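You operate a simulated robot arm through the tools that you are given. There is no shell and no other tool.

Carry out the task below with a simulated robot arm. There is one attempt and no reset: what you move stays moved.

TASK
Strap the yellow ring once, tag it 2 and put it back.
Fine: the strap goes on at pull 2; strap before tag.

It is judged by the outcome, as a careful person would: the job done as asked, and still so three seconds after it is handed in. It fails if anything else is knocked over, pushed out of place, dropped, spilled or broken.

THE ROBOT
A 7-joint arm with a two-finger gripper, fixed in place. Base frame: the origin is on the floor under the middle of its stand, x ahead of it, y to its left, z up; the work surface is at about z = 0.804. Lengths are in m, angles in rad, forces in N, time in s.
With the tool pointing down near the work surface it reaches from about 0.3 to 0.74 m from the base axis. Its first joint turns from -2.897 to 2.897 rad. Payload 2.94 kg.
Tool frame: the origin (TCP) lies between the finger pads and is the grasp point; the fingertips stand 0.03 m ahead of it; z points along the fingers, y is the line along which they close. The gripper opens to 0.138 m; its body begins 0.109 m behind the TCP.
Orientation is that of the tool frame in the base frame, as a unit quaternion [w, x, y, z]. With the fingers straight down and closing along the base's y, the tool's x points along the base's -x, its y along +y and its z along -z.

THE INTERFACE
- The arm moves only by the tool servo_tool. Its arguments are lists of equal length, an entry for each row: "fingers": the finger opening in m, from 0 to 0.138; "dp": the shift along the base's x, y, z in units of 300 mm (1.0 is 300 mm), a list of three; "dr": the turn, a rotation vector about the base's x, y, z in units of 90 degrees (1.0 is 90 degrees), a list of three. In form: {"fingers": [fingers, ...], "dp": [[x, y, z], ...], "dr": [[ax, ay, az], ...]}. A call has 1 to 20 rows; each row is the pose to reach, as a shift and turn from the pose commanded when the call began. A call with a number of a shift or a turn outside -1 to 1 is refused whole. Rows are played at 5 a second. More than 0.05 m and 0.15 rad between two rows, or a gripper value outside its range, and nothing of the call is played. A pose out of reach is approached as far as the arm can. The call stops where the force on the tool passes 40 N (or 10 N more than at its start, if that is more) or the arm is blocked; 0.2 s more then pass. The fingers move at their own pace (about 0.072 m/s each) and stop on an object; they squeeze with about 30 N. The grip force told is the motor's: it shows also when the fingers shut on nothing. Time passes only in rows, and 0.2 s behind the last, so rows that repeat a pose let the fingers close. It gives the time, the measured TCP pose, the force on the tool (base axes), the opening and the grip force at its end, in the units of the frame above (readings bear some noise), with the torque about the TCP (base axes, N m) and any sound that the robot's microphone picked up.
- Cameras (640 x 400 px; columns grow to the right, rows downward): "scene" is fixed at [0.2211, -0.4996, 1.5626]; the picture's right is [0.97, -0.24, 0.00], its down [-0.13, -0.54, -0.83] and it looks along [0.20, 0.81, -0.56] (base axes); focal length 314 px, centre (320, 200). "wrist" rides on the gripper at [0.071, 0.019, -0.146] in the tool frame; the picture's right is [-0.26, 0.97, 0.00], its down [-0.85, -0.23, -0.48] and it looks along [-0.46, -0.12, 0.88] (tool axes); focal length 280 px, centre (320, 200). There is no depth. A picture from a camera that has moved, and an enlarged one, comes with that camera's place and axes in the base frame and with its lens.
- grab_frame(camera): a new picture of that camera. No time passes.
- lift_body(by): slides the trunk up (or, below 0, down) by that many m; the arm rides with it, the base frame stays. It gives what a move gives, with no picture.
- enlarge(camera, box): a new picture of the part [left, top, right, bottom] of that camera's present view, enlarged. No time passes.
- job_done(): hands the job in; it is judged then, once.

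Nothing tells you positions but the pictures and the camera data. Unless the task says otherwise, let go and move clear before handing in.

The tools are called by a JSON object that holds its "name" and its "arguments". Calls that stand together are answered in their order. servo_tool: Moves the arm, as the interface text tells. Its arguments: {"type":"object","properties":{"fingers":{"type":"array","items":{"type":"number"}},"dp":{"type":"array","items":{"type":"array","items":{"type":"number"}}},"dr":{"type":"array","items":{"type":"array","items":{"type":"number"}}}},"required":["fingers","dp","dr"]} The other tools are called the same way: lift_body (by) moves the trunk up or down; grab_frame (camera) takes a picture; enlarge (camera, box) takes an enlarged picture of a part of a camera's view; job_done () hands the job in.

At the start:

```text
time: 0.0
eef_pos: [0.3724, 0.3109, 1.1724]
orientation: [-0.001, 0.0, 1.0, 0.0]
ft_force: [0.6, 0.2, -0.6]
torque: [-0.01, 0.03, 0.01]
opening: 0.138
finger_force: 0.1
trunk travel left (down, up): [-0.425, 0.029]
```

scene: 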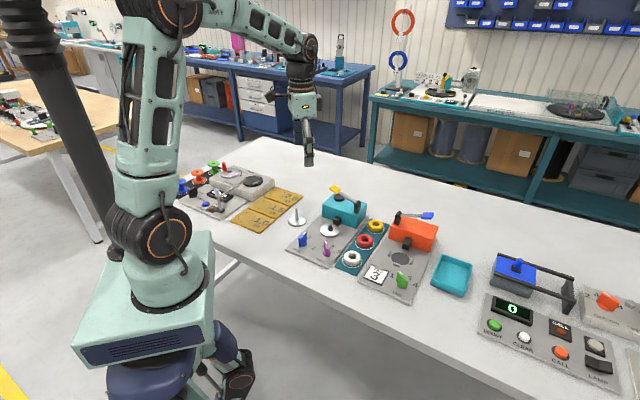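
wrist: 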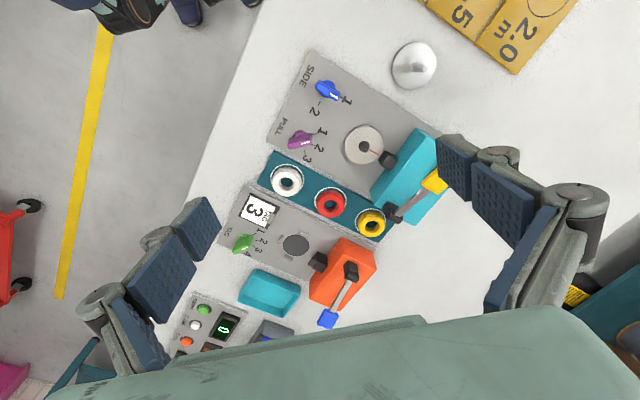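

I see a bench with a teal-headed machine (SIDE and PULL knobs, likely the strapper), a rack with white, red and yellow rings, and an orange machine (tagger with a number display of 3). I'll look closer before moving.

{"name": "enlarge", "arguments": {"camera": "scene", "box": [270, 170, 480, 310]}}

{"name": "enlarge", "arguments": {"camera": "wrist", "box": [200, 40, 480, 215]}}

{"name": "enlarge", "arguments": {"camera": "wrist", "box": [160, 160, 440, 335]}}

{"name": "enlarge", "arguments": {"camera": "scene", "box": [430, 240, 640, 400]}}

{"name": "enlarge", "arguments": {"camera": "scene", "box": [160, 140, 320, 250]}}

```text
2.86 times, centred on (375, 240) of scene
camera zoom: at [0.2211, -0.4996, 1.5626], right [0.97, -0.24, 0.0], down [-0.13, -0.54, -0.83], along [0.2, 0.81, -0.56], focal length 897 px, centre (163, 86)
```

zoom: 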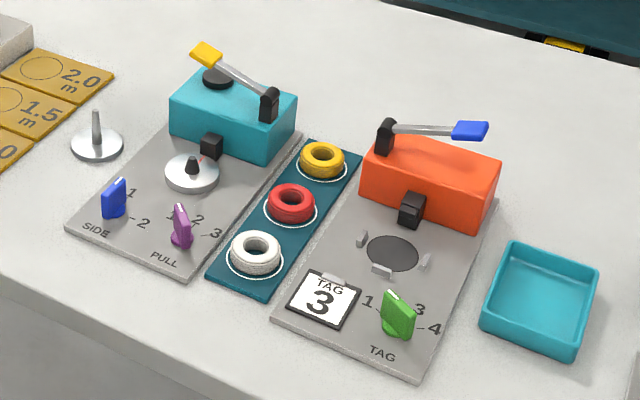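

```text
2.29 times, centred on (340, 128) of wrist
camera zoom: at [0.3014, 0.3314, 1.3175], right [0.26, 0.97, 0.0], down [0.85, -0.23, 0.48], along [0.46, -0.12, -0.88], focal length 641 px, centre (274, 366)
```

zoom: 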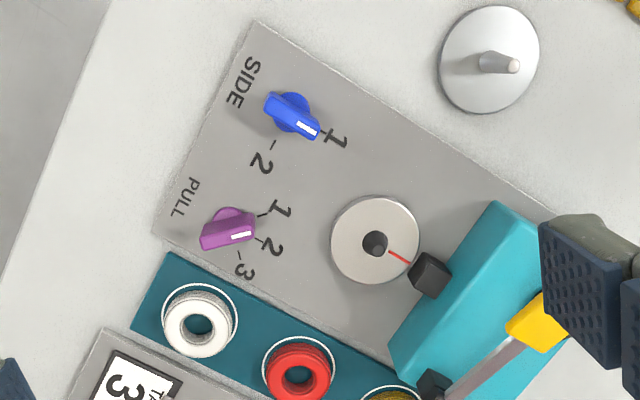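

```text
2.29 times, centred on (300, 248) of wrist
camera zoom: at [0.3014, 0.3314, 1.3175], right [0.26, 0.97, 0.0], down [0.85, -0.23, 0.48], along [0.46, -0.12, -0.88], focal length 641 px, centre (366, 91)
```

zoom: 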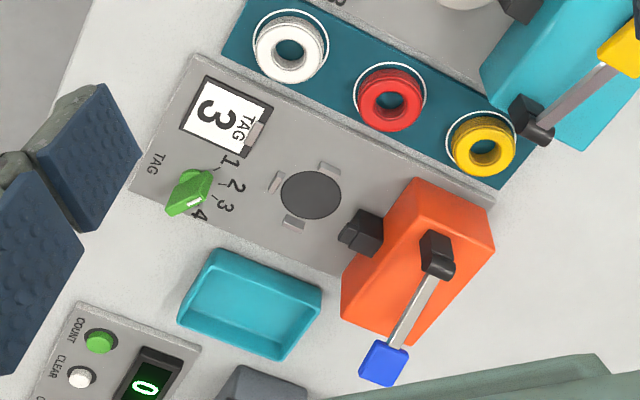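

```text
2.50 times, centred on (535, 320) of scene
camera zoom: at [0.2211, -0.4996, 1.5626], right [0.97, -0.24, 0.0], down [-0.13, -0.54, -0.83], along [0.2, 0.81, -0.56], focal length 785 px, centre (-218, -100)
```

zoom: 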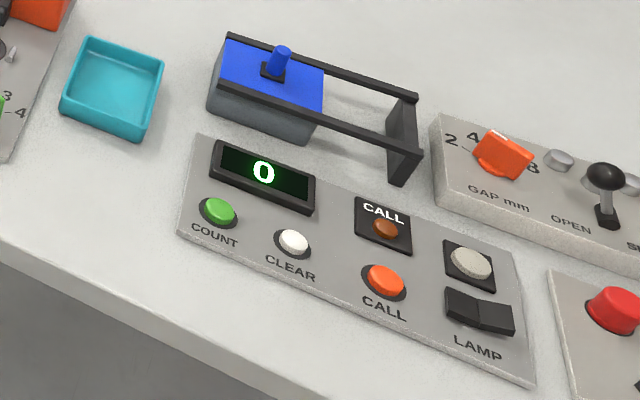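

```text
3.64 times, centred on (240, 195) of scene
camera zoom: at [0.2211, -0.4996, 1.5626], right [0.97, -0.24, 0.0], down [-0.13, -0.54, -0.83], along [0.2, 0.81, -0.56], focal length 1142 px, centre (611, 218)
```

zoom: 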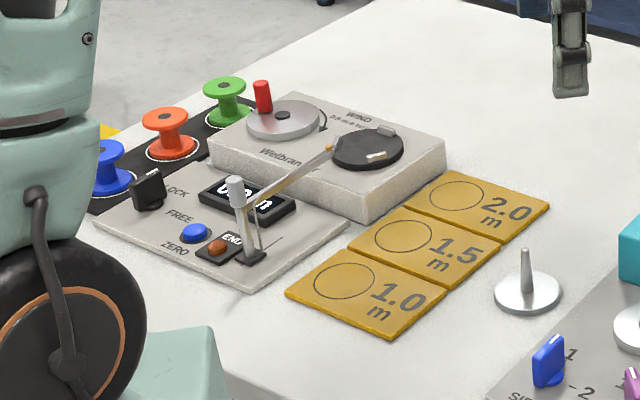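

{"name": "enlarge", "arguments": {"camera": "wrist", "box": [220, 180, 320, 260]}}

{"name": "enlarge", "arguments": {"camera": "wrist", "box": [260, 60, 360, 190]}}

{"name": "enlarge", "arguments": {"camera": "scene", "box": [280, 180, 370, 260]}}

{"name": "enlarge", "arguments": {"camera": "scene", "box": [360, 205, 450, 300]}}

{"name": "enlarge", "arguments": {"camera": "wrist", "box": [330, 110, 460, 240]}}

{"name": "enlarge", "arguments": {"camera": "wrist", "box": [280, 215, 400, 345]}}

```text
5.00 times, centred on (270, 220) of wrist
camera zoom: at [0.3014, 0.3314, 1.3175], right [0.26, 0.97, 0.0], down [0.85, -0.23, 0.48], along [0.46, -0.12, -0.88], focal length 1402 px, centre (570, 100)
```

zoom: 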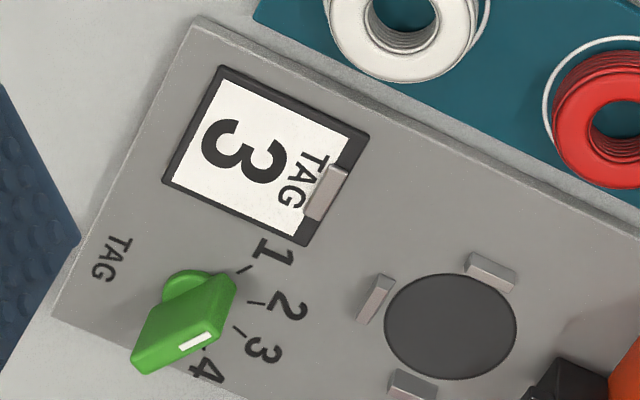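

```text
3.08 times, centred on (310, 125) of wrist
camera zoom: at [0.3014, 0.3314, 1.3175], right [0.26, 0.97, 0.0], down [0.85, -0.23, 0.48], along [0.46, -0.12, -0.88], focal length 863 px, centre (351, 431)
```

zoom: 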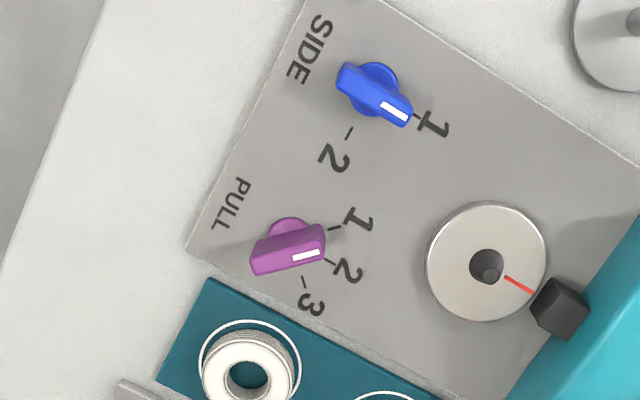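

```text
5.00 times, centred on (325, 220) of scene
camera zoom: at [0.2211, -0.4996, 1.5626], right [0.97, -0.24, 0.0], down [-0.13, -0.54, -0.83], along [0.2, 0.81, -0.56], focal length 1570 px, centre (295, 100)
```

zoom: 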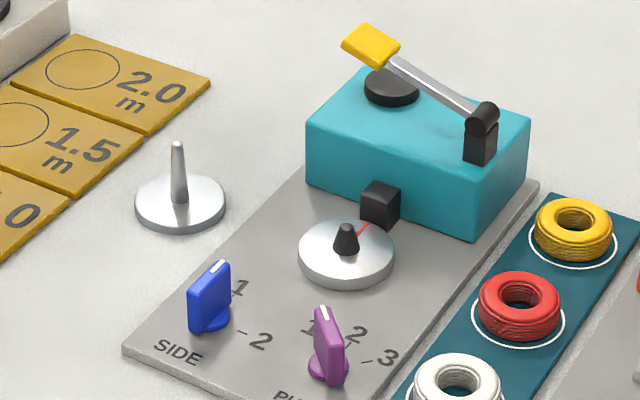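

```text
4.21 times, centred on (405, 252) of scene
camera zoom: at [0.2211, -0.4996, 1.5626], right [0.97, -0.24, 0.0], down [-0.13, -0.54, -0.83], along [0.2, 0.81, -0.56], focal length 1322 px, centre (-38, -21)
```

zoom: 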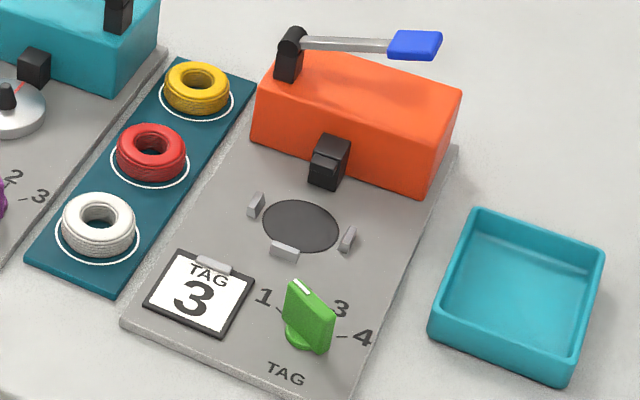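

```text
3.08 times, centred on (395, 175) of wrist
camera zoom: at [0.3014, 0.3314, 1.3175], right [0.26, 0.97, 0.0], down [0.85, -0.23, 0.48], along [0.46, -0.12, -0.88], focal length 863 px, centre (89, 277)
```

zoom: 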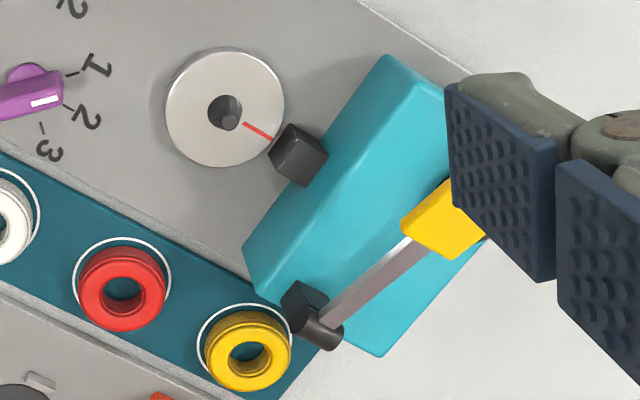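

```text
3.08 times, centred on (340, 280) of wrist
camera zoom: at [0.3014, 0.3314, 1.3175], right [0.26, 0.97, 0.0], down [0.85, -0.23, 0.48], along [0.46, -0.12, -0.88], focal length 863 px, centre (258, -46)
```

zoom: 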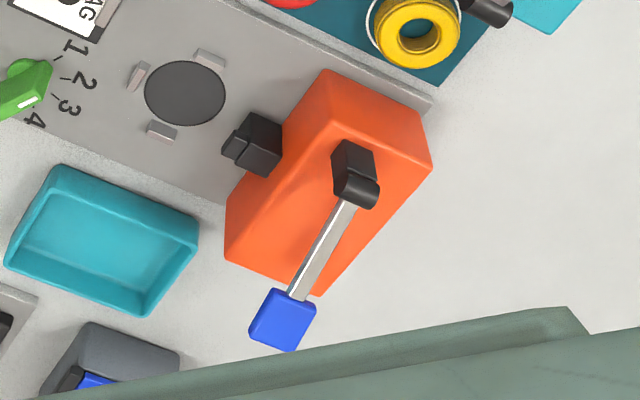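

The strapper (teal head) has its disc near (0.470, 0.365), its PULL knob near (0.43, 0.26) seems to be at 1. The tagger's knob is near (0.61, 0.08), and the yellow ring is near (0.645, 0.352). The machines sit at about 45° yaw, so I'll turn the tool 45° and come down over the strapper for a better look.

{"name": "servo_tool", "arguments": {"fingers": [0.08, 0.08, 0.08, 0.08, 0.08, 0.08, 0.08, 0.08, 0.08], "dp": [[0.024, -0.009, -0.072], [0.048, -0.0175, -0.144], [0.072, -0.026, -0.216], [0.096, -0.035, -0.2875], [0.12, -0.044, -0.36], [0.144, -0.0525, -0.431], [0.168, -0.061, -0.503], [0.192, -0.07, -0.575], [0.192, -0.07, -0.575]], "dr": [[0, 0, 0.0625], [0, 0, 0.125], [0, 0, 0.1875], [0, 0, 0.25], [0, 0, 0.3125], [0, 0, 0.375], [0, 0, 0.4375], [0, 0, 0.5], [0, 0, 0.5]]}}

{"name": "grab_frame", "arguments": {"camera": "wrist"}}

{"name": "grab_frame", "arguments": {"camera": "scene"}}

```text
time: 2.0
eef_pos: [0.4282, 0.2902, 0.9982]
orientation: [0.0, -0.384, 0.924, 0.0]
ft_force: [-0.2, -0.4, 0.2]
torque: [0.02, 0.02, 0.0]
opening: 0.08
finger_force: 0.1
trunk travel left (down, up): [-0.425, 0.029]
```

```text
taken
camera wrist: at [0.3653, 0.2548, 1.1445], right [-0.5, 0.87, 0.0], down [0.76, 0.44, 0.48], along [0.41, 0.24, -0.88], focal length 280 px, centre (320, 200)
```

wrist: 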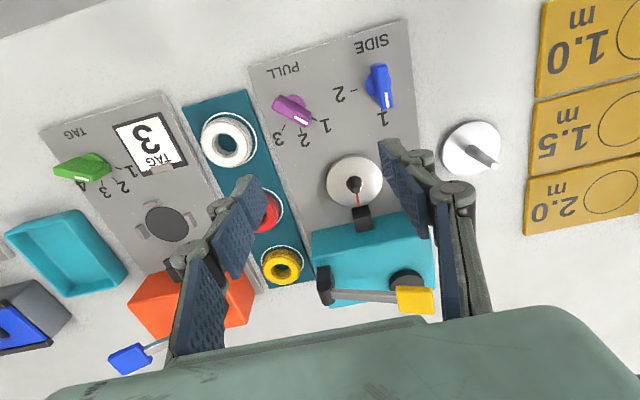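

```text
taken
```

scene: 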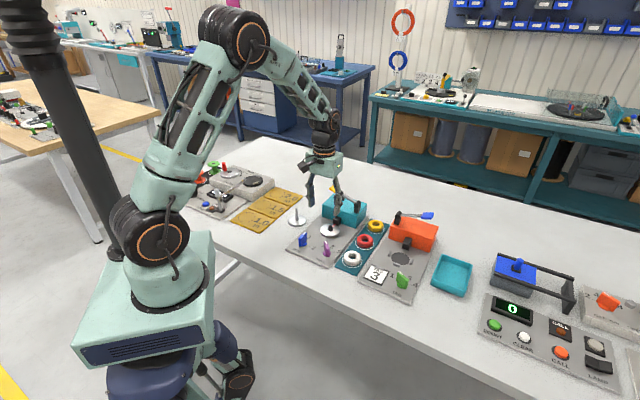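

{"name": "enlarge", "arguments": {"camera": "wrist", "box": [250, 30, 410, 150]}}

{"name": "enlarge", "arguments": {"camera": "wrist", "box": [30, 100, 210, 270]}}

{"name": "enlarge", "arguments": {"camera": "wrist", "box": [230, 140, 440, 320]}}

```text
3.33 times, centred on (330, 90) of wrist
camera zoom: at [0.3653, 0.2548, 1.1445], right [-0.5, 0.87, 0.0], down [0.76, 0.44, 0.48], along [0.41, 0.24, -0.88], focal length 935 px, centre (287, 567)
```

zoom: 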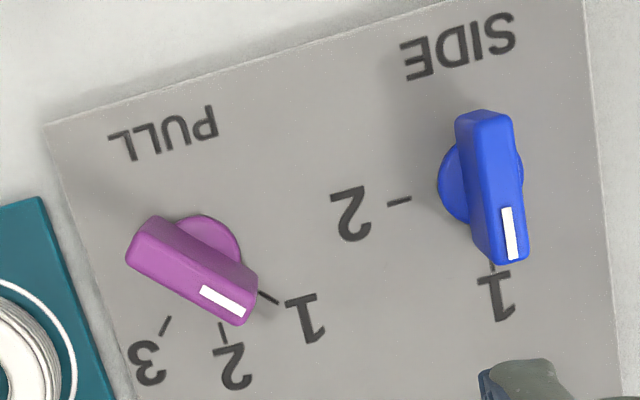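

```text
2.35 times, centred on (120, 185) of wrist
camera zoom: at [0.3653, 0.2548, 1.1445], right [-0.5, 0.87, 0.0], down [0.76, 0.44, 0.48], along [0.41, 0.24, -0.88], focal length 660 px, centre (791, 235)
```

zoom: 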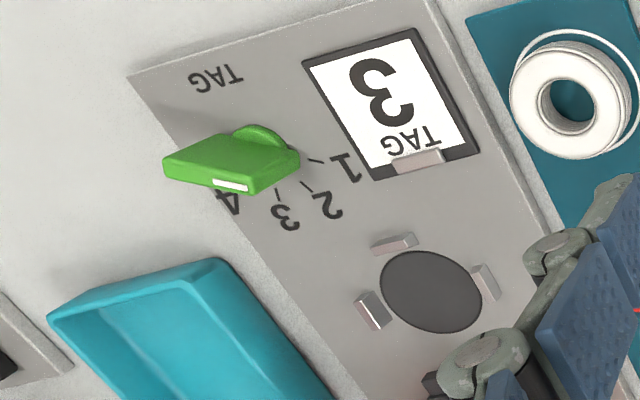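

```text
2.22 times, centred on (335, 230) of wrist
camera zoom: at [0.3653, 0.2548, 1.1445], right [-0.5, 0.87, 0.0], down [0.76, 0.44, 0.48], along [0.41, 0.24, -0.88], focal length 623 px, centre (287, 133)
```

zoom: 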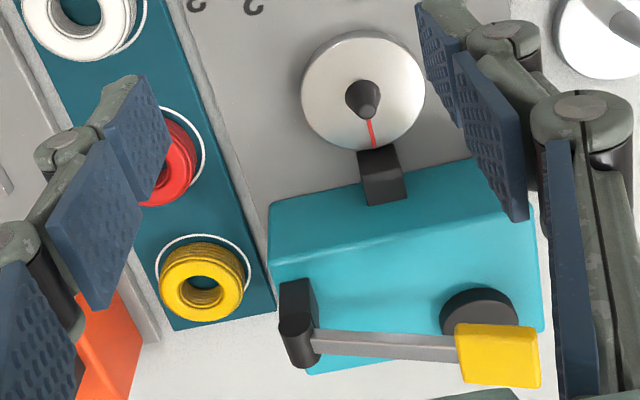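

The PULL knob's white mark lines up with 1, and the TAG knob also seems to be on 1 (the clipped card just reads "TAG 3"). I place the PULL knob at about (0.430, 0.258), with its blade pointing near +y. Next I hover over it with the fingers turned across the blade.

{"name": "servo_tool", "arguments": {"fingers": [0.06, 0.06, 0.05, 0.05, 0.05, 0.05, 0.05], "dp": [[0.0013, -0.018, -0.038], [0.0026, -0.036, -0.076], [0.0038, -0.054, -0.114], [0.005, -0.072, -0.152], [0.0064, -0.09, -0.19], [0.0077, -0.107, -0.227], [0.0077, -0.107, -0.227]], "dr": [[0, 0, 0.076], [0, 0, 0.152], [0, 0, 0.228], [0, 0, 0.304], [0, 0, 0.38], [0, 0, 0.4556], [0, 0, 0.4556]]}}

{"name": "grab_frame", "arguments": {"camera": "wrist"}}

{"name": "enlarge", "arguments": {"camera": "scene", "box": [270, 150, 400, 280]}}

```text
time: 3.6
eef_pos: [0.4305, 0.2585, 0.9312]
orientation: [0.0, -0.683, 0.73, 0.001]
ft_force: [0.0, -0.1, 0.2]
torque: [0.02, 0.03, -0.05]
opening: 0.0498
finger_force: 0.0
trunk travel left (down, up): [-0.425, 0.029]
```

```text
taken
camera wrist: at [0.4076, 0.1899, 1.0763], right [-0.94, 0.33, 0.0], down [0.29, 0.83, 0.48], along [0.16, 0.45, -0.88], focal length 280 px, centre (320, 200)
```

wrist: 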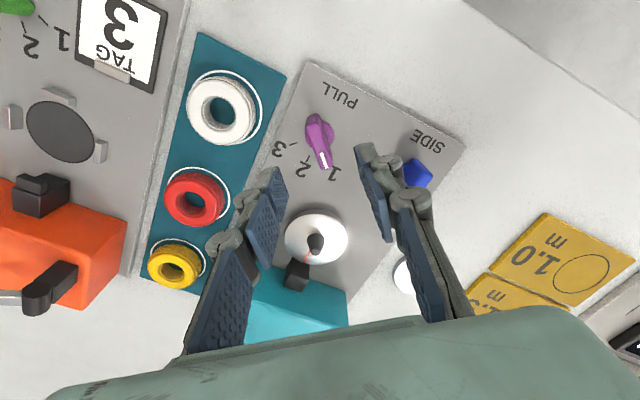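

```text
3.08 times, centred on (335, 215) of scene
camera zoom: at [0.2211, -0.4996, 1.5626], right [0.97, -0.24, 0.0], down [-0.13, -0.54, -0.83], along [0.2, 0.81, -0.56], focal length 966 px, centre (274, 154)
```

zoom: 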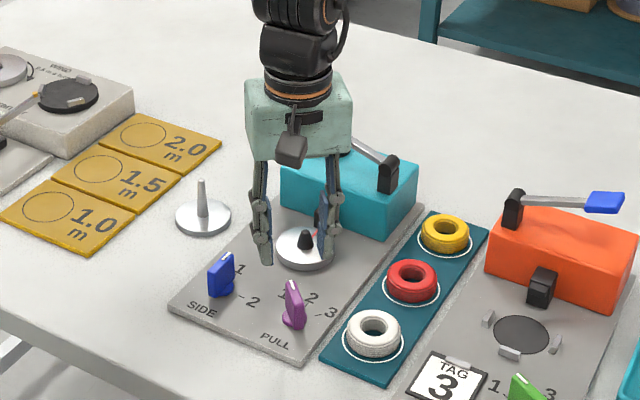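

{"name": "enlarge", "arguments": {"camera": "wrist", "box": [260, 90, 380, 200]}}

{"name": "enlarge", "arguments": {"camera": "wrist", "box": [140, 200, 360, 330]}}

```text
3.64 times, centred on (320, 145) of wrist
camera zoom: at [0.4076, 0.1899, 1.0763], right [-0.94, 0.33, 0.0], down [0.29, 0.83, 0.48], along [0.16, 0.45, -0.88], focal length 1020 px, centre (320, 400)
```

zoom: 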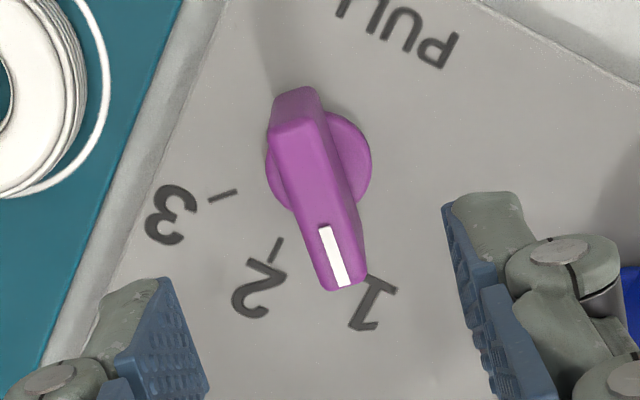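

```text
2.91 times, centred on (250, 265) of wrist
camera zoom: at [0.4076, 0.1899, 1.0763], right [-0.94, 0.33, 0.0], down [0.29, 0.83, 0.48], along [0.16, 0.45, -0.88], focal length 816 px, centre (524, 11)
```

zoom: 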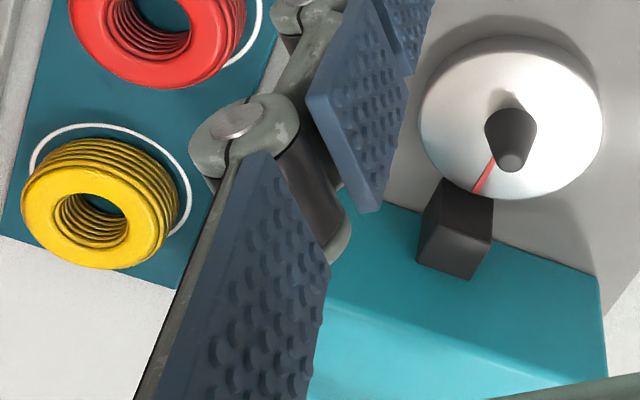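

The PULL knob sits directly under the TCP, with its blade top at about z 0.848. I'll come down over it, close the fingers, and check before turning.

{"name": "servo_tool", "arguments": {"fingers": [0.05, 0.05, 0.05, 0.05, 0.05, 0.0, 0.0, 0.0, 0.0], "dp": [[0, 0, -0.06], [0, 0, -0.12], [0, 0, -0.18], [0, 0, -0.247], [0, 0, -0.247], [0, 0, -0.247], [0, 0, -0.247], [0, 0, -0.247], [0, 0, -0.247]], "dr": [[0, 0, 0], [0, 0, 0], [0, 0, 0], [0, 0, 0], [0, 0, 0], [0, 0, 0], [0, 0, 0], [0, 0, 0], [0, 0, 0]]}}

{"name": "grab_frame", "arguments": {"camera": "wrist"}}

```text
time: 5.6
eef_pos: [0.4309, 0.2581, 0.8571]
orientation: [0.0, -0.682, 0.731, 0.0]
ft_force: [-4.8, 1.2, -6.4]
torque: [0.42, 0.1, 0.03]
opening: 0.0118
finger_force: 38.2
trunk travel left (down, up): [-0.425, 0.029]
```

```text
taken
camera wrist: at [0.408, 0.1892, 1.0029], right [-0.94, 0.33, 0.0], down [0.29, 0.83, 0.47], along [0.15, 0.45, -0.88], focal length 280 px, centre (320, 200)
```

wrist: 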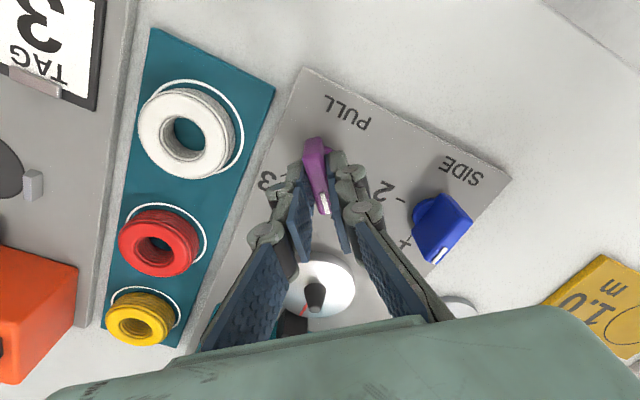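

The fingers hold the PULL blade with an opening of 0.012. Now I turn it clockwise by one position, about 43°.

{"name": "servo_tool", "arguments": {"fingers": [0.0, 0.0, 0.0, 0.0, 0.0, 0.0, 0.0, 0.0], "dp": [[0, 0, 0], [0, 0, 0], [0, 0, 0], [0, 0, 0], [0, 0, 0], [0, 0, 0], [0, 0, 0], [0, 0, 0]], "dr": [[0, 0, -0.068], [0, 0, -0.137], [0, 0, -0.205], [0, 0, -0.273], [0, 0, -0.342], [0, 0, -0.41], [0, 0, -0.472], [0, 0, -0.472]]}}

{"name": "grab_frame", "arguments": {"camera": "wrist"}}

```text
time: 7.4
eef_pos: [0.4299, 0.2569, 0.857]
orientation: [-0.001, -0.37, 0.929, 0.0]
ft_force: [-7.6, -3.4, -2.7]
torque: [-0.84, 0.98, 0.01]
opening: 0.0117
finger_force: 38.3
trunk travel left (down, up): [-0.425, 0.029]
```

```text
taken
camera wrist: at [0.367, 0.2241, 1.0029], right [-0.47, 0.88, 0.0], down [0.78, 0.42, 0.47], along [0.42, 0.22, -0.88], focal length 280 px, centre (320, 200)
```

wrist: 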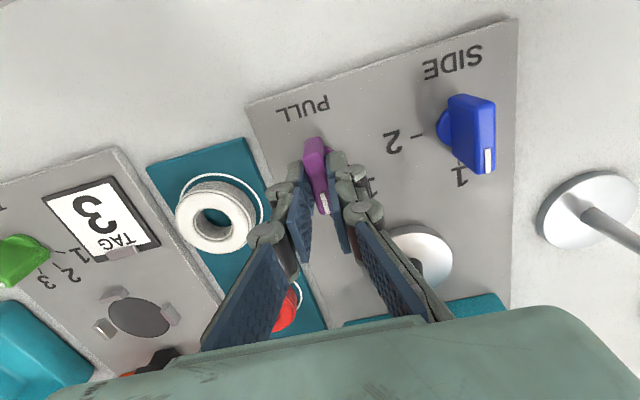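

The knob followed the fingers to a heading of about 43°. I'll open, rise and check where it points.

{"name": "servo_tool", "arguments": {"fingers": [0.05, 0.05, 0.05, 0.05, 0.05, 0.05, 0.05], "dp": [[0, 0, 0], [0, 0, 0], [0, 0, 0.06], [0, 0, 0.15], [0, 0, 0.25], [0, 0, 0.35], [0, 0, 0.35]], "dr": [[0, 0, 0], [0, 0, 0], [0, 0, 0], [0, 0, 0], [0, 0, 0], [0, 0, 0], [0, 0, 0]]}}

{"name": "enlarge", "arguments": {"camera": "wrist", "box": [230, 60, 430, 200]}}

{"name": "enlarge", "arguments": {"camera": "scene", "box": [270, 170, 400, 280]}}

```text
time: 9.0
eef_pos: [0.4323, 0.2591, 0.9635]
orientation: [0.001, -0.371, 0.929, 0.0]
ft_force: [-0.9, 0.1, -0.1]
torque: [0.0, -0.01, 0.0]
opening: 0.0497
finger_force: 0.1
trunk travel left (down, up): [-0.425, 0.029]
```

```text
2.86 times, centred on (330, 130) of wrist
camera zoom: at [0.3677, 0.2245, 1.1086], right [-0.47, 0.88, 0.0], down [0.77, 0.42, 0.48], along [0.42, 0.23, -0.88], focal length 801 px, centre (291, 400)
```

zoom: 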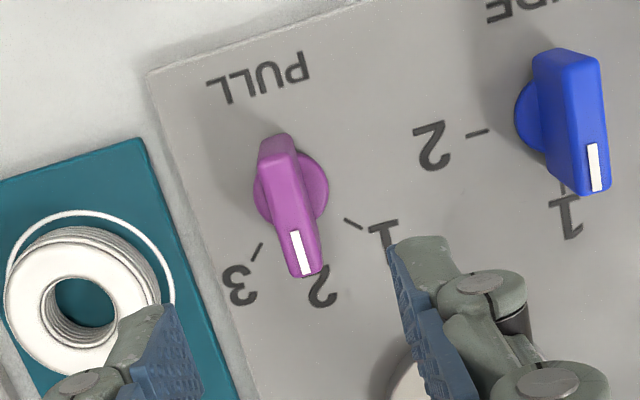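

```text
3.64 times, centred on (335, 225) of scene
camera zoom: at [0.2211, -0.4996, 1.5626], right [0.97, -0.24, 0.0], down [-0.13, -0.54, -0.83], along [0.2, 0.81, -0.56], focal length 1142 px, centre (266, 109)
```

zoom: 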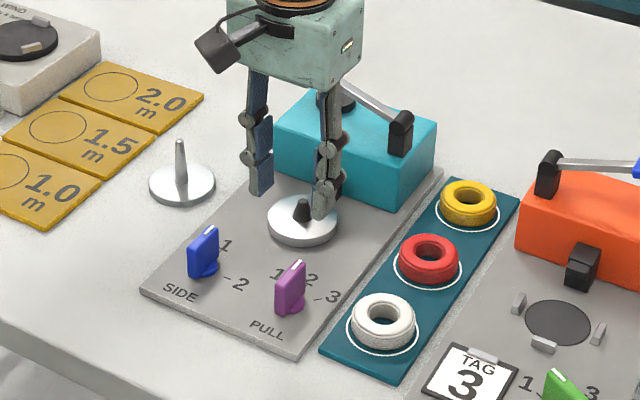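

The PULL knob now points at 2. Next I move over the TAG knob, near (0.617, 0.072), with the fingers turned across its blade.

{"name": "servo_tool", "arguments": {"fingers": [0.05, 0.05, 0.05, 0.05, 0.05, 0.05, 0.05, 0.05, 0.05], "dp": [[0.0772, -0.078, 0.0], [0.1543, -0.156, 0.0], [0.2315, -0.234, 0.0], [0.3087, -0.312, 0.0], [0.3858, -0.39, -0.03], [0.463, -0.468, -0.06], [0.54, -0.546, -0.09], [0.6173, -0.6237, -0.1117], [0.6173, -0.6237, -0.1117]], "dr": [[0, 0, 0.083], [0, 0, 0.166], [0, 0, 0.249], [0, 0, 0.331], [0, 0, 0.414], [0, 0, 0.497], [0, 0, 0.58], [0, 0, 0.662], [0, 0, 0.662]]}}

{"name": "grab_frame", "arguments": {"camera": "wrist"}}

{"name": "enlarge", "arguments": {"camera": "wrist", "box": [260, 80, 380, 200]}}

```text
time: 11.0
eef_pos: [0.6202, 0.0726, 0.9288]
orientation: [0.0, 0.784, -0.621, 0.001]
ft_force: [-0.2, 0.4, 0.1]
torque: [0.05, -0.02, -0.01]
opening: 0.0501
finger_force: 0.0
trunk travel left (down, up): [-0.425, 0.029]
```

```text
taken
camera wrist: at [0.6184, -0.0006, 1.0746], right [-1.0, 0.03, 0.0], down [0.03, 0.88, 0.48], along [0.02, 0.48, -0.88], focal length 280 px, centre (320, 200)
```

wrist: 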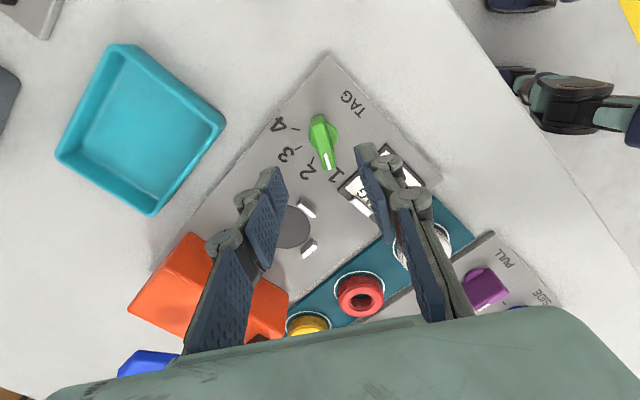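

```text
3.33 times, centred on (320, 140) of wrist
camera zoom: at [0.6184, -0.0006, 1.0746], right [-1.0, 0.03, 0.0], down [0.03, 0.88, 0.48], along [0.02, 0.48, -0.88], focal length 935 px, centre (320, 400)
```

zoom: 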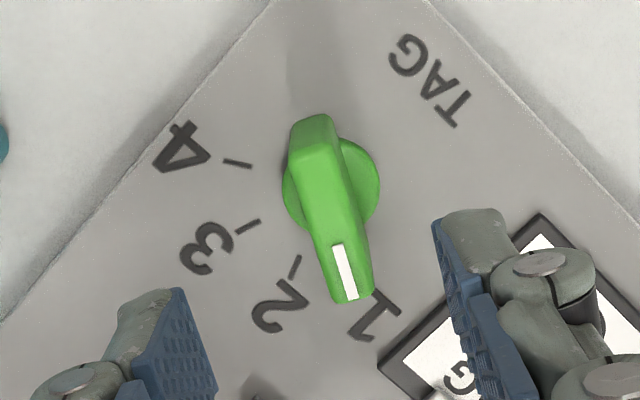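

The TAG knob is on 1, with its base at (0.6177, 0.0712). I'll come down with that small correction and close on the blade.

{"name": "servo_tool", "arguments": {"fingers": [0.05, 0.05, 0.05, 0.05, 0.05, 0.0, 0.0, 0.0, 0.0], "dp": [[-0.0083, -0.0047, -0.06], [-0.0083, -0.0047, -0.12], [-0.0083, -0.0047, -0.18], [-0.0083, -0.0047, -0.239], [-0.0083, -0.0047, -0.239], [-0.0083, -0.0047, -0.239], [-0.0083, -0.0047, -0.239], [-0.0083, -0.0047, -0.239], [-0.0083, -0.0047, -0.239]], "dr": [[0, 0, 0], [0, 0, 0], [0, 0, 0], [0, 0, 0], [0, 0, 0], [0, 0, 0], [0, 0, 0], [0, 0, 0], [0, 0, 0]]}}

{"name": "grab_frame", "arguments": {"camera": "wrist"}}

```text
time: 13.0
eef_pos: [0.617, 0.0702, 0.8581]
orientation: [-0.002, 0.783, -0.622, 0.002]
ft_force: [18.5, 3.6, 0.0]
torque: [0.13, -0.5, 0.01]
opening: 0.0118
finger_force: 38.5
trunk travel left (down, up): [-0.425, 0.029]
```

```text
taken
camera wrist: at [0.6147, -0.0028, 1.0032], right [-1.0, 0.04, 0.0], down [0.03, 0.88, 0.48], along [0.02, 0.48, -0.88], focal length 280 px, centre (320, 200)
```

wrist: 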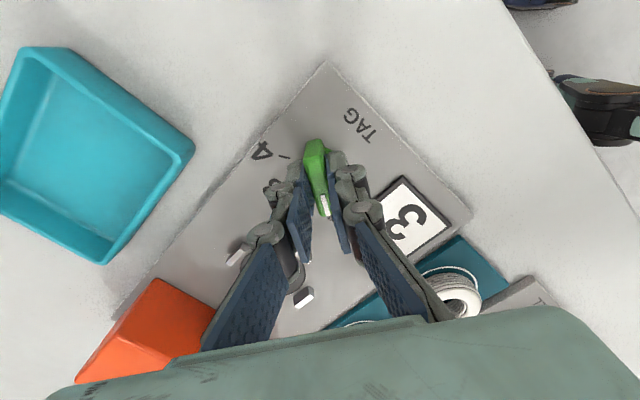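

The grip shows an 18 N sideways load, so the tool is slightly off the knob's axis. I'll shift a little toward +x to relieve it before turning.

{"name": "servo_tool", "arguments": {"fingers": [0.0, 0.0], "dp": [[0.005, 0.001, 0], [0.005, 0.001, 0]], "dr": [[0, 0, 0], [0, 0, 0]]}}

```text
time: 13.6
eef_pos: [0.6166, 0.0703, 0.8561]
orientation: [-0.001, 0.783, -0.622, 0.002]
ft_force: [16.8, 2.8, 7.4]
torque: [0.23, -0.33, -0.03]
opening: 0.0119
finger_force: 38.6
trunk travel left (down, up): [-0.425, 0.029]
```

{"name": "servo_tool", "arguments": {"fingers": [0.0, 0.0], "dp": [[0.008, 0.001, 0], [0.008, 0.001, 0]], "dr": [[0, 0, 0], [0, 0, 0]]}}

```text
time: 14.2
eef_pos: [0.6175, 0.0702, 0.857]
orientation: [0.0, 0.783, -0.622, -0.001]
ft_force: [8.3, 3.8, 14.7]
torque: [0.01, -0.22, 0.0]
opening: 0.0119
finger_force: 38.4
trunk travel left (down, up): [-0.425, 0.029]
```

The side load is down to 8 N. Now I turn the TAG knob one position clockwise, about 36.5°.

{"name": "servo_tool", "arguments": {"fingers": [0.0, 0.0, 0.0, 0.0, 0.0, 0.0, 0.0], "dp": [[0.001, 0, 0], [0.001, 0, 0], [0.001, 0, 0], [0.001, 0, 0], [0.001, 0, 0], [0.001, 0, 0], [0.001, 0, 0]], "dr": [[0, 0, -0.068], [0, 0, -0.136], [0, 0, -0.204], [0, 0, -0.272], [0, 0, -0.34], [0, 0, -0.408], [0, 0, -0.408]]}}

{"name": "grab_frame", "arguments": {"camera": "wrist"}}

```text
time: 15.8
eef_pos: [0.6163, 0.0714, 0.8575]
orientation: [0.0, -0.547, 0.837, 0.0]
ft_force: [-7.7, 1.8, 13.9]
torque: [0.28, 0.13, 0.0]
opening: 0.0118
finger_force: 38.3
trunk travel left (down, up): [-0.425, 0.029]
```

```text
taken
camera wrist: at [0.571, 0.0139, 1.0033], right [-0.78, 0.63, 0.0], down [0.55, 0.68, 0.48], along [0.3, 0.37, -0.88], focal length 280 px, centre (320, 200)
```

wrist: 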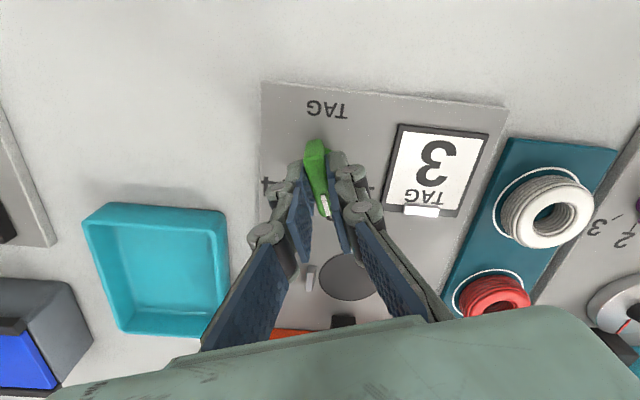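

{"name": "servo_tool", "arguments": {"fingers": [0.05, 0.05, 0.05, 0.05, 0.05, 0.05, 0.05], "dp": [[0, 0, 0], [0, 0, 0], [0, 0, 0.06], [0, 0, 0.15], [0, 0, 0.25], [0, 0, 0.35], [0, 0, 0.35]], "dr": [[0, 0, 0], [0, 0, 0], [0, 0, 0], [0, 0, 0], [0, 0, 0], [0, 0, 0], [0, 0, 0]]}}

{"name": "enlarge", "arguments": {"camera": "wrist", "box": [230, 70, 430, 210]}}

{"name": "enlarge", "arguments": {"camera": "scene", "box": [350, 190, 480, 300]}}

```text
time: 17.4
eef_pos: [0.6175, 0.0701, 0.9628]
orientation: [0.0, -0.547, 0.837, 0.0]
ft_force: [-0.5, -0.5, 0.5]
torque: [-0.03, -0.01, 0.0]
opening: 0.05
finger_force: 0.1
trunk travel left (down, up): [-0.425, 0.029]
```

```text
2.86 times, centred on (330, 140) of wrist
camera zoom: at [0.5724, 0.0131, 1.1073], right [-0.78, 0.63, 0.0], down [0.55, 0.69, 0.48], along [0.3, 0.37, -0.88], focal length 801 px, centre (291, 371)
```

zoom: 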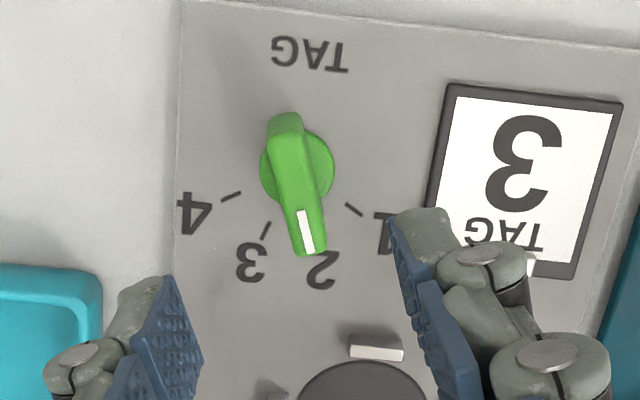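

```text
3.64 times, centred on (415, 245) of scene
camera zoom: at [0.2211, -0.4996, 1.5626], right [0.97, -0.24, 0.0], down [-0.13, -0.54, -0.83], along [0.2, 0.81, -0.56], focal length 1142 px, centre (-26, 36)
```

zoom: 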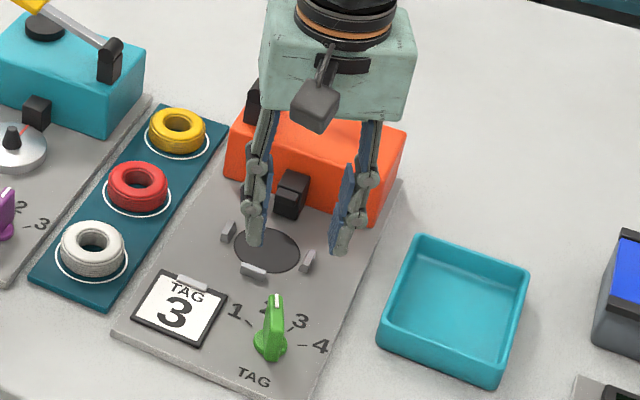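

TAG now points at 2. Before picking up the ring I want a closer look at the tagger nest and its lugs, and at the yellow ring.

{"name": "enlarge", "arguments": {"camera": "wrist", "box": [260, 170, 420, 290]}}

{"name": "grab_frame", "arguments": {"camera": "wrist"}}

{"name": "enlarge", "arguments": {"camera": "scene", "box": [355, 205, 425, 265]}}

```text
3.33 times, centred on (340, 230) of wrist
camera zoom: at [0.5724, 0.0131, 1.1073], right [-0.78, 0.63, 0.0], down [0.55, 0.69, 0.48], along [0.3, 0.37, -0.88], focal length 935 px, centre (253, 100)
```

zoom: 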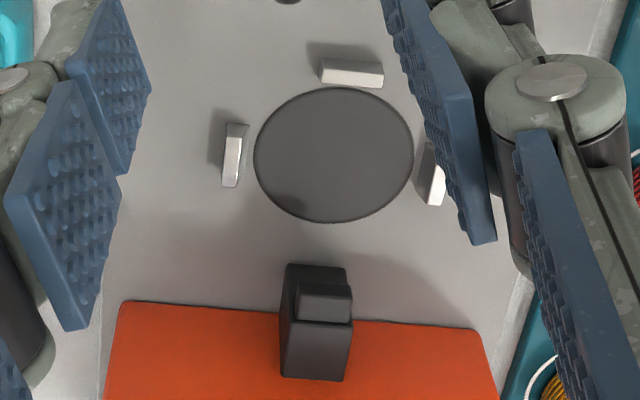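

```text
taken
camera wrist: at [0.5724, 0.0131, 1.1073], right [-0.78, 0.63, 0.0], down [0.55, 0.69, 0.48], along [0.3, 0.37, -0.88], focal length 280 px, centre (320, 200)
```

wrist: 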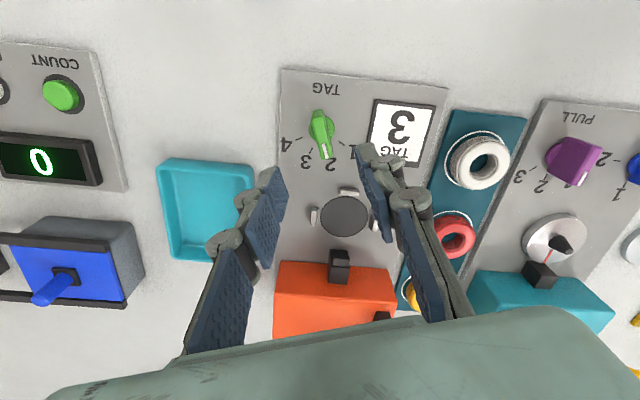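

```text
6.67 times, centred on (390, 235) of scene
camera zoom: at [0.2211, -0.4996, 1.5626], right [0.97, -0.24, 0.0], down [-0.13, -0.54, -0.83], along [0.2, 0.81, -0.56], focal length 2093 px, centre (-147, -33)
```

zoom: 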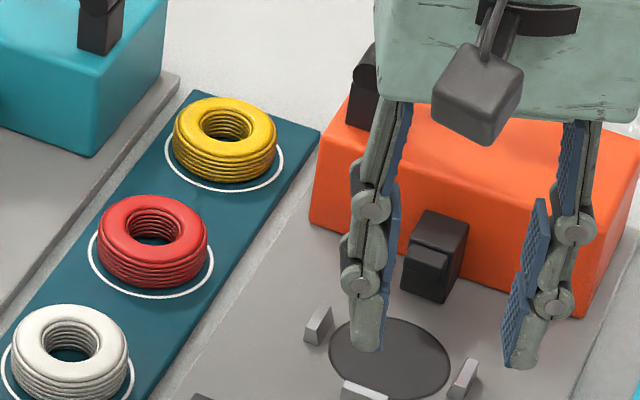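

{"name": "enlarge", "arguments": {"camera": "scene", "box": [380, 240, 430, 275]}}

{"name": "enlarge", "arguments": {"camera": "scene", "box": [310, 205, 360, 240]}}

{"name": "enlarge", "arguments": {"camera": "wrist", "box": [510, 200, 610, 290]}}

```text
11.43 times, centred on (405, 258) of scene
camera zoom: at [0.2211, -0.4996, 1.5626], right [0.97, -0.24, 0.0], down [-0.13, -0.54, -0.83], along [0.2, 0.81, -0.56], focal length 3589 px, centre (-651, -457)
```

zoom: 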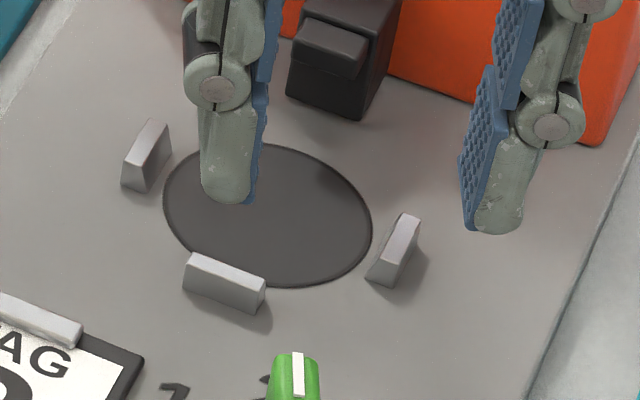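

```text
11.43 times, centred on (335, 222) of scene
camera zoom: at [0.2211, -0.4996, 1.5626], right [0.97, -0.24, 0.0], down [-0.13, -0.54, -0.83], along [0.2, 0.81, -0.56], focal length 3589 px, centre (149, -57)
```

zoom: 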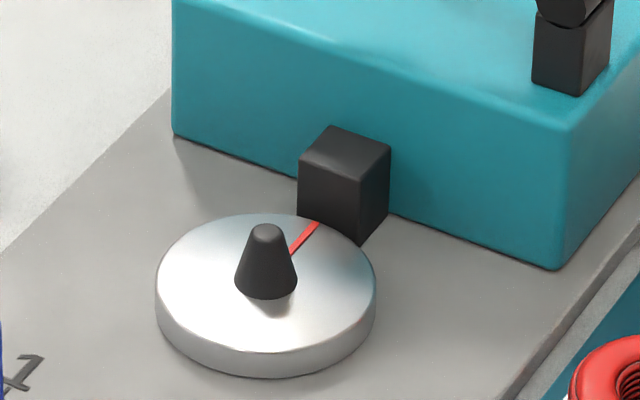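

```text
4.44 times, centred on (560, 245) of wrist
camera zoom: at [0.5724, 0.0131, 1.1073], right [-0.78, 0.63, 0.0], down [0.55, 0.69, 0.48], along [0.3, 0.37, -0.88], focal length 1246 px, centre (-747, 0)
```

zoom: 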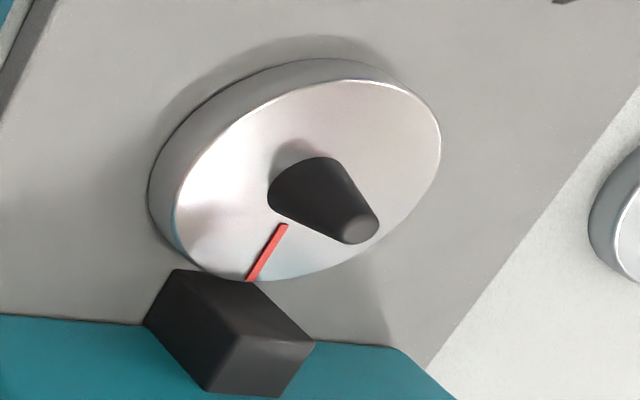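

The lugs are about 11 mm tall at the left, front and right of the nest. The ring is about 57 mm across and 21 mm tall with a hole of about 26 mm, and the strapper cone is about 20 mm at its base. I'll move to hover over the yellow ring at a safe height, with the fingers set to close along the rack.

{"name": "servo_tool", "arguments": {"fingers": [0.05, 0.05, 0.06, 0.074, 0.074, 0.074, 0.074, 0.074, 0.074, 0.074, 0.074, 0.074], "dp": [[0.0, 0.0, 0.13], [0.0, 0.08, 0.25], [0.01, 0.17, 0.25], [0.02, 0.27, 0.25], [0.03, 0.37, 0.25], [0.04, 0.48, 0.25], [0.05, 0.59, 0.25], [0.06, 0.7, 0.25], [0.07, 0.81, 0.25], [0.08, 0.9, 0.23], [0.0917, 0.94, 0.2], [0.0917, 0.94, 0.2]], "dr": [[0, 0, 0.0], [0, 0, 0.08], [0, 0, 0.16], [0, 0, 0.24], [0, 0, 0.32], [0, 0, 0.4], [0, 0, 0.48], [0, 0, 0.56], [0, 0, 0.64], [0, 0, 0.7], [0, 0, 0.76], [0, 0, 0.76]]}}

{"name": "grab_frame", "arguments": {"camera": "wrist"}}

{"name": "grab_frame", "arguments": {"camera": "scene"}}

```text
time: 20.0
eef_pos: [0.6447, 0.351, 1.0203]
orientation: [0.0, 0.923, -0.384, -0.001]
ft_force: [0.6, -0.2, 0.0]
torque: [-0.04, 0.03, -0.01]
opening: 0.0741
finger_force: 0.2
out of reach, approached as far as the arm can: row 11
trunk travel left (down, up): [-0.425, 0.029]
```

```text
taken
camera wrist: at [0.6805, 0.2881, 1.1658], right [-0.87, -0.5, 0.0], down [-0.44, 0.76, 0.48], along [-0.24, 0.41, -0.88], focal length 280 px, centre (320, 200)
```

wrist: 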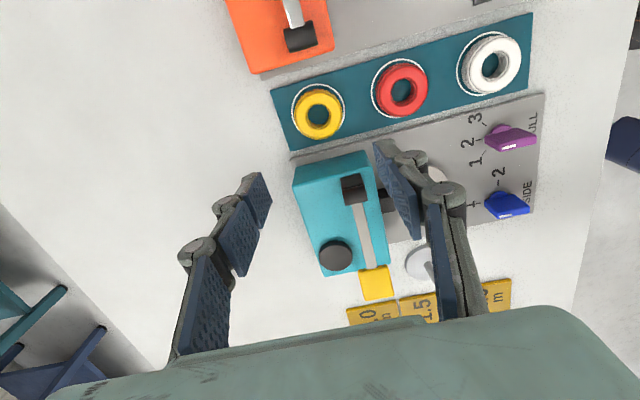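

```text
taken
```

scene: 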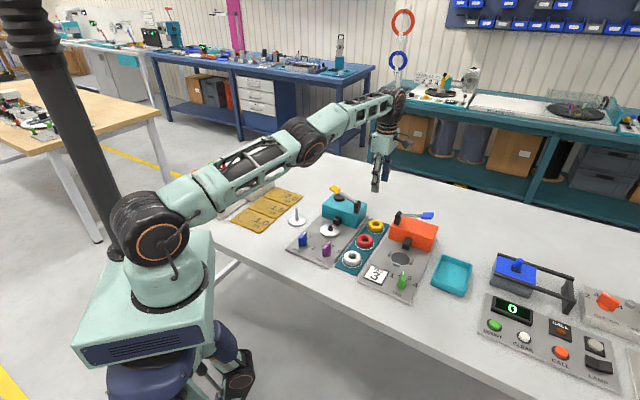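

{"name": "enlarge", "arguments": {"camera": "wrist", "box": [260, 60, 400, 170]}}

{"name": "enlarge", "arguments": {"camera": "scene", "box": [340, 190, 440, 270]}}

```text
3.64 times, centred on (330, 115) of wrist
camera zoom: at [0.6805, 0.2881, 1.1658], right [-0.87, -0.5, 0.0], down [-0.44, 0.76, 0.48], along [-0.24, 0.41, -0.88], focal length 1020 px, centre (284, 509)
```

zoom: 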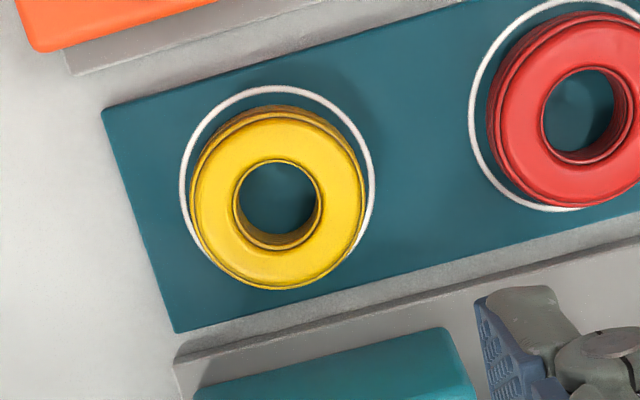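

```text
5.00 times, centred on (390, 230) of scene
camera zoom: at [0.2211, -0.4996, 1.5626], right [0.97, -0.24, 0.0], down [-0.13, -0.54, -0.83], along [0.2, 0.81, -0.56], focal length 1570 px, centre (-30, 50)
```

zoom: 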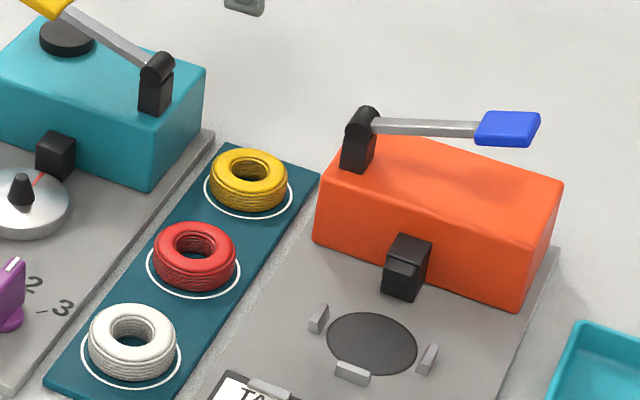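

The ring is centred near (0.648, 0.349) with its top at about z 0.833. I'll descend part way and check alignment again.

{"name": "servo_tool", "arguments": {"fingers": [0.074, 0.074, 0.074, 0.074, 0.074], "dp": [[0.006, -0.004, -0.1], [0.009, -0.0077, -0.2], [0.009, -0.0077, -0.3], [0.009, -0.0077, -0.401], [0.009, -0.0077, -0.401]], "dr": [[0, 0, 0], [0, 0, 0], [0, 0, 0], [0, 0, 0], [0, 0, 0]]}}

{"name": "grab_frame", "arguments": {"camera": "wrist"}}

{"name": "enlarge", "arguments": {"camera": "scene", "box": [330, 170, 450, 270]}}

```text
time: 21.2
eef_pos: [0.6486, 0.351, 0.9005]
orientation: [0.0, 0.923, -0.384, 0.0]
ft_force: [-0.5, 0.4, 0.4]
torque: [0.0, -0.02, 0.02]
opening: 0.0738
finger_force: 0.1
trunk travel left (down, up): [-0.425, 0.029]
```

```text
taken
camera wrist: at [0.6849, 0.2877, 1.0466], right [-0.87, -0.49, 0.0], down [-0.43, 0.76, 0.48], along [-0.23, 0.41, -0.88], focal length 280 px, centre (320, 200)
```

wrist: 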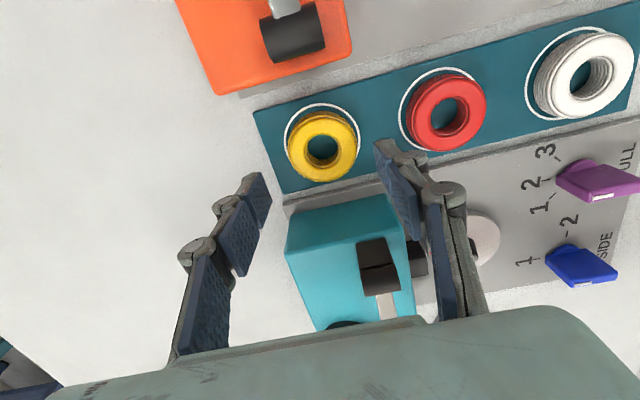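

```text
4.00 times, centred on (390, 220) of scene
camera zoom: at [0.2211, -0.4996, 1.5626], right [0.97, -0.24, 0.0], down [-0.13, -0.54, -0.83], along [0.2, 0.81, -0.56], focal length 1256 px, centre (40, 120)
```

zoom: 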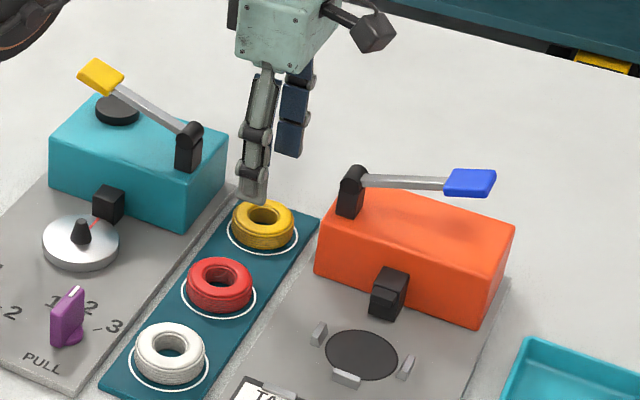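

{"name": "enlarge", "arguments": {"camera": "wrist", "box": [260, 90, 380, 200]}}

```text
3.64 times, centred on (320, 145) of wrist
camera zoom: at [0.6849, 0.2877, 1.0466], right [-0.87, -0.49, 0.0], down [-0.43, 0.76, 0.48], along [-0.23, 0.41, -0.88], focal length 1020 px, centre (320, 400)
```

zoom: 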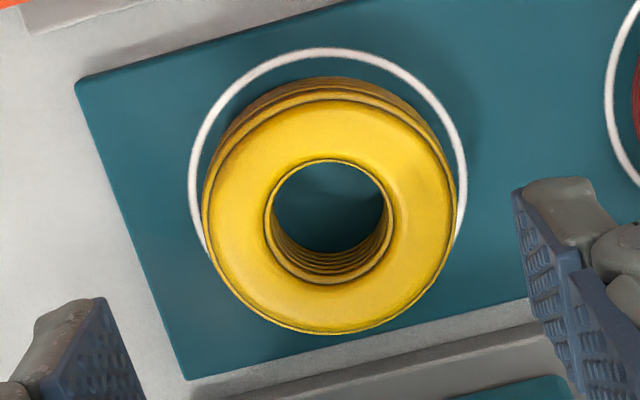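

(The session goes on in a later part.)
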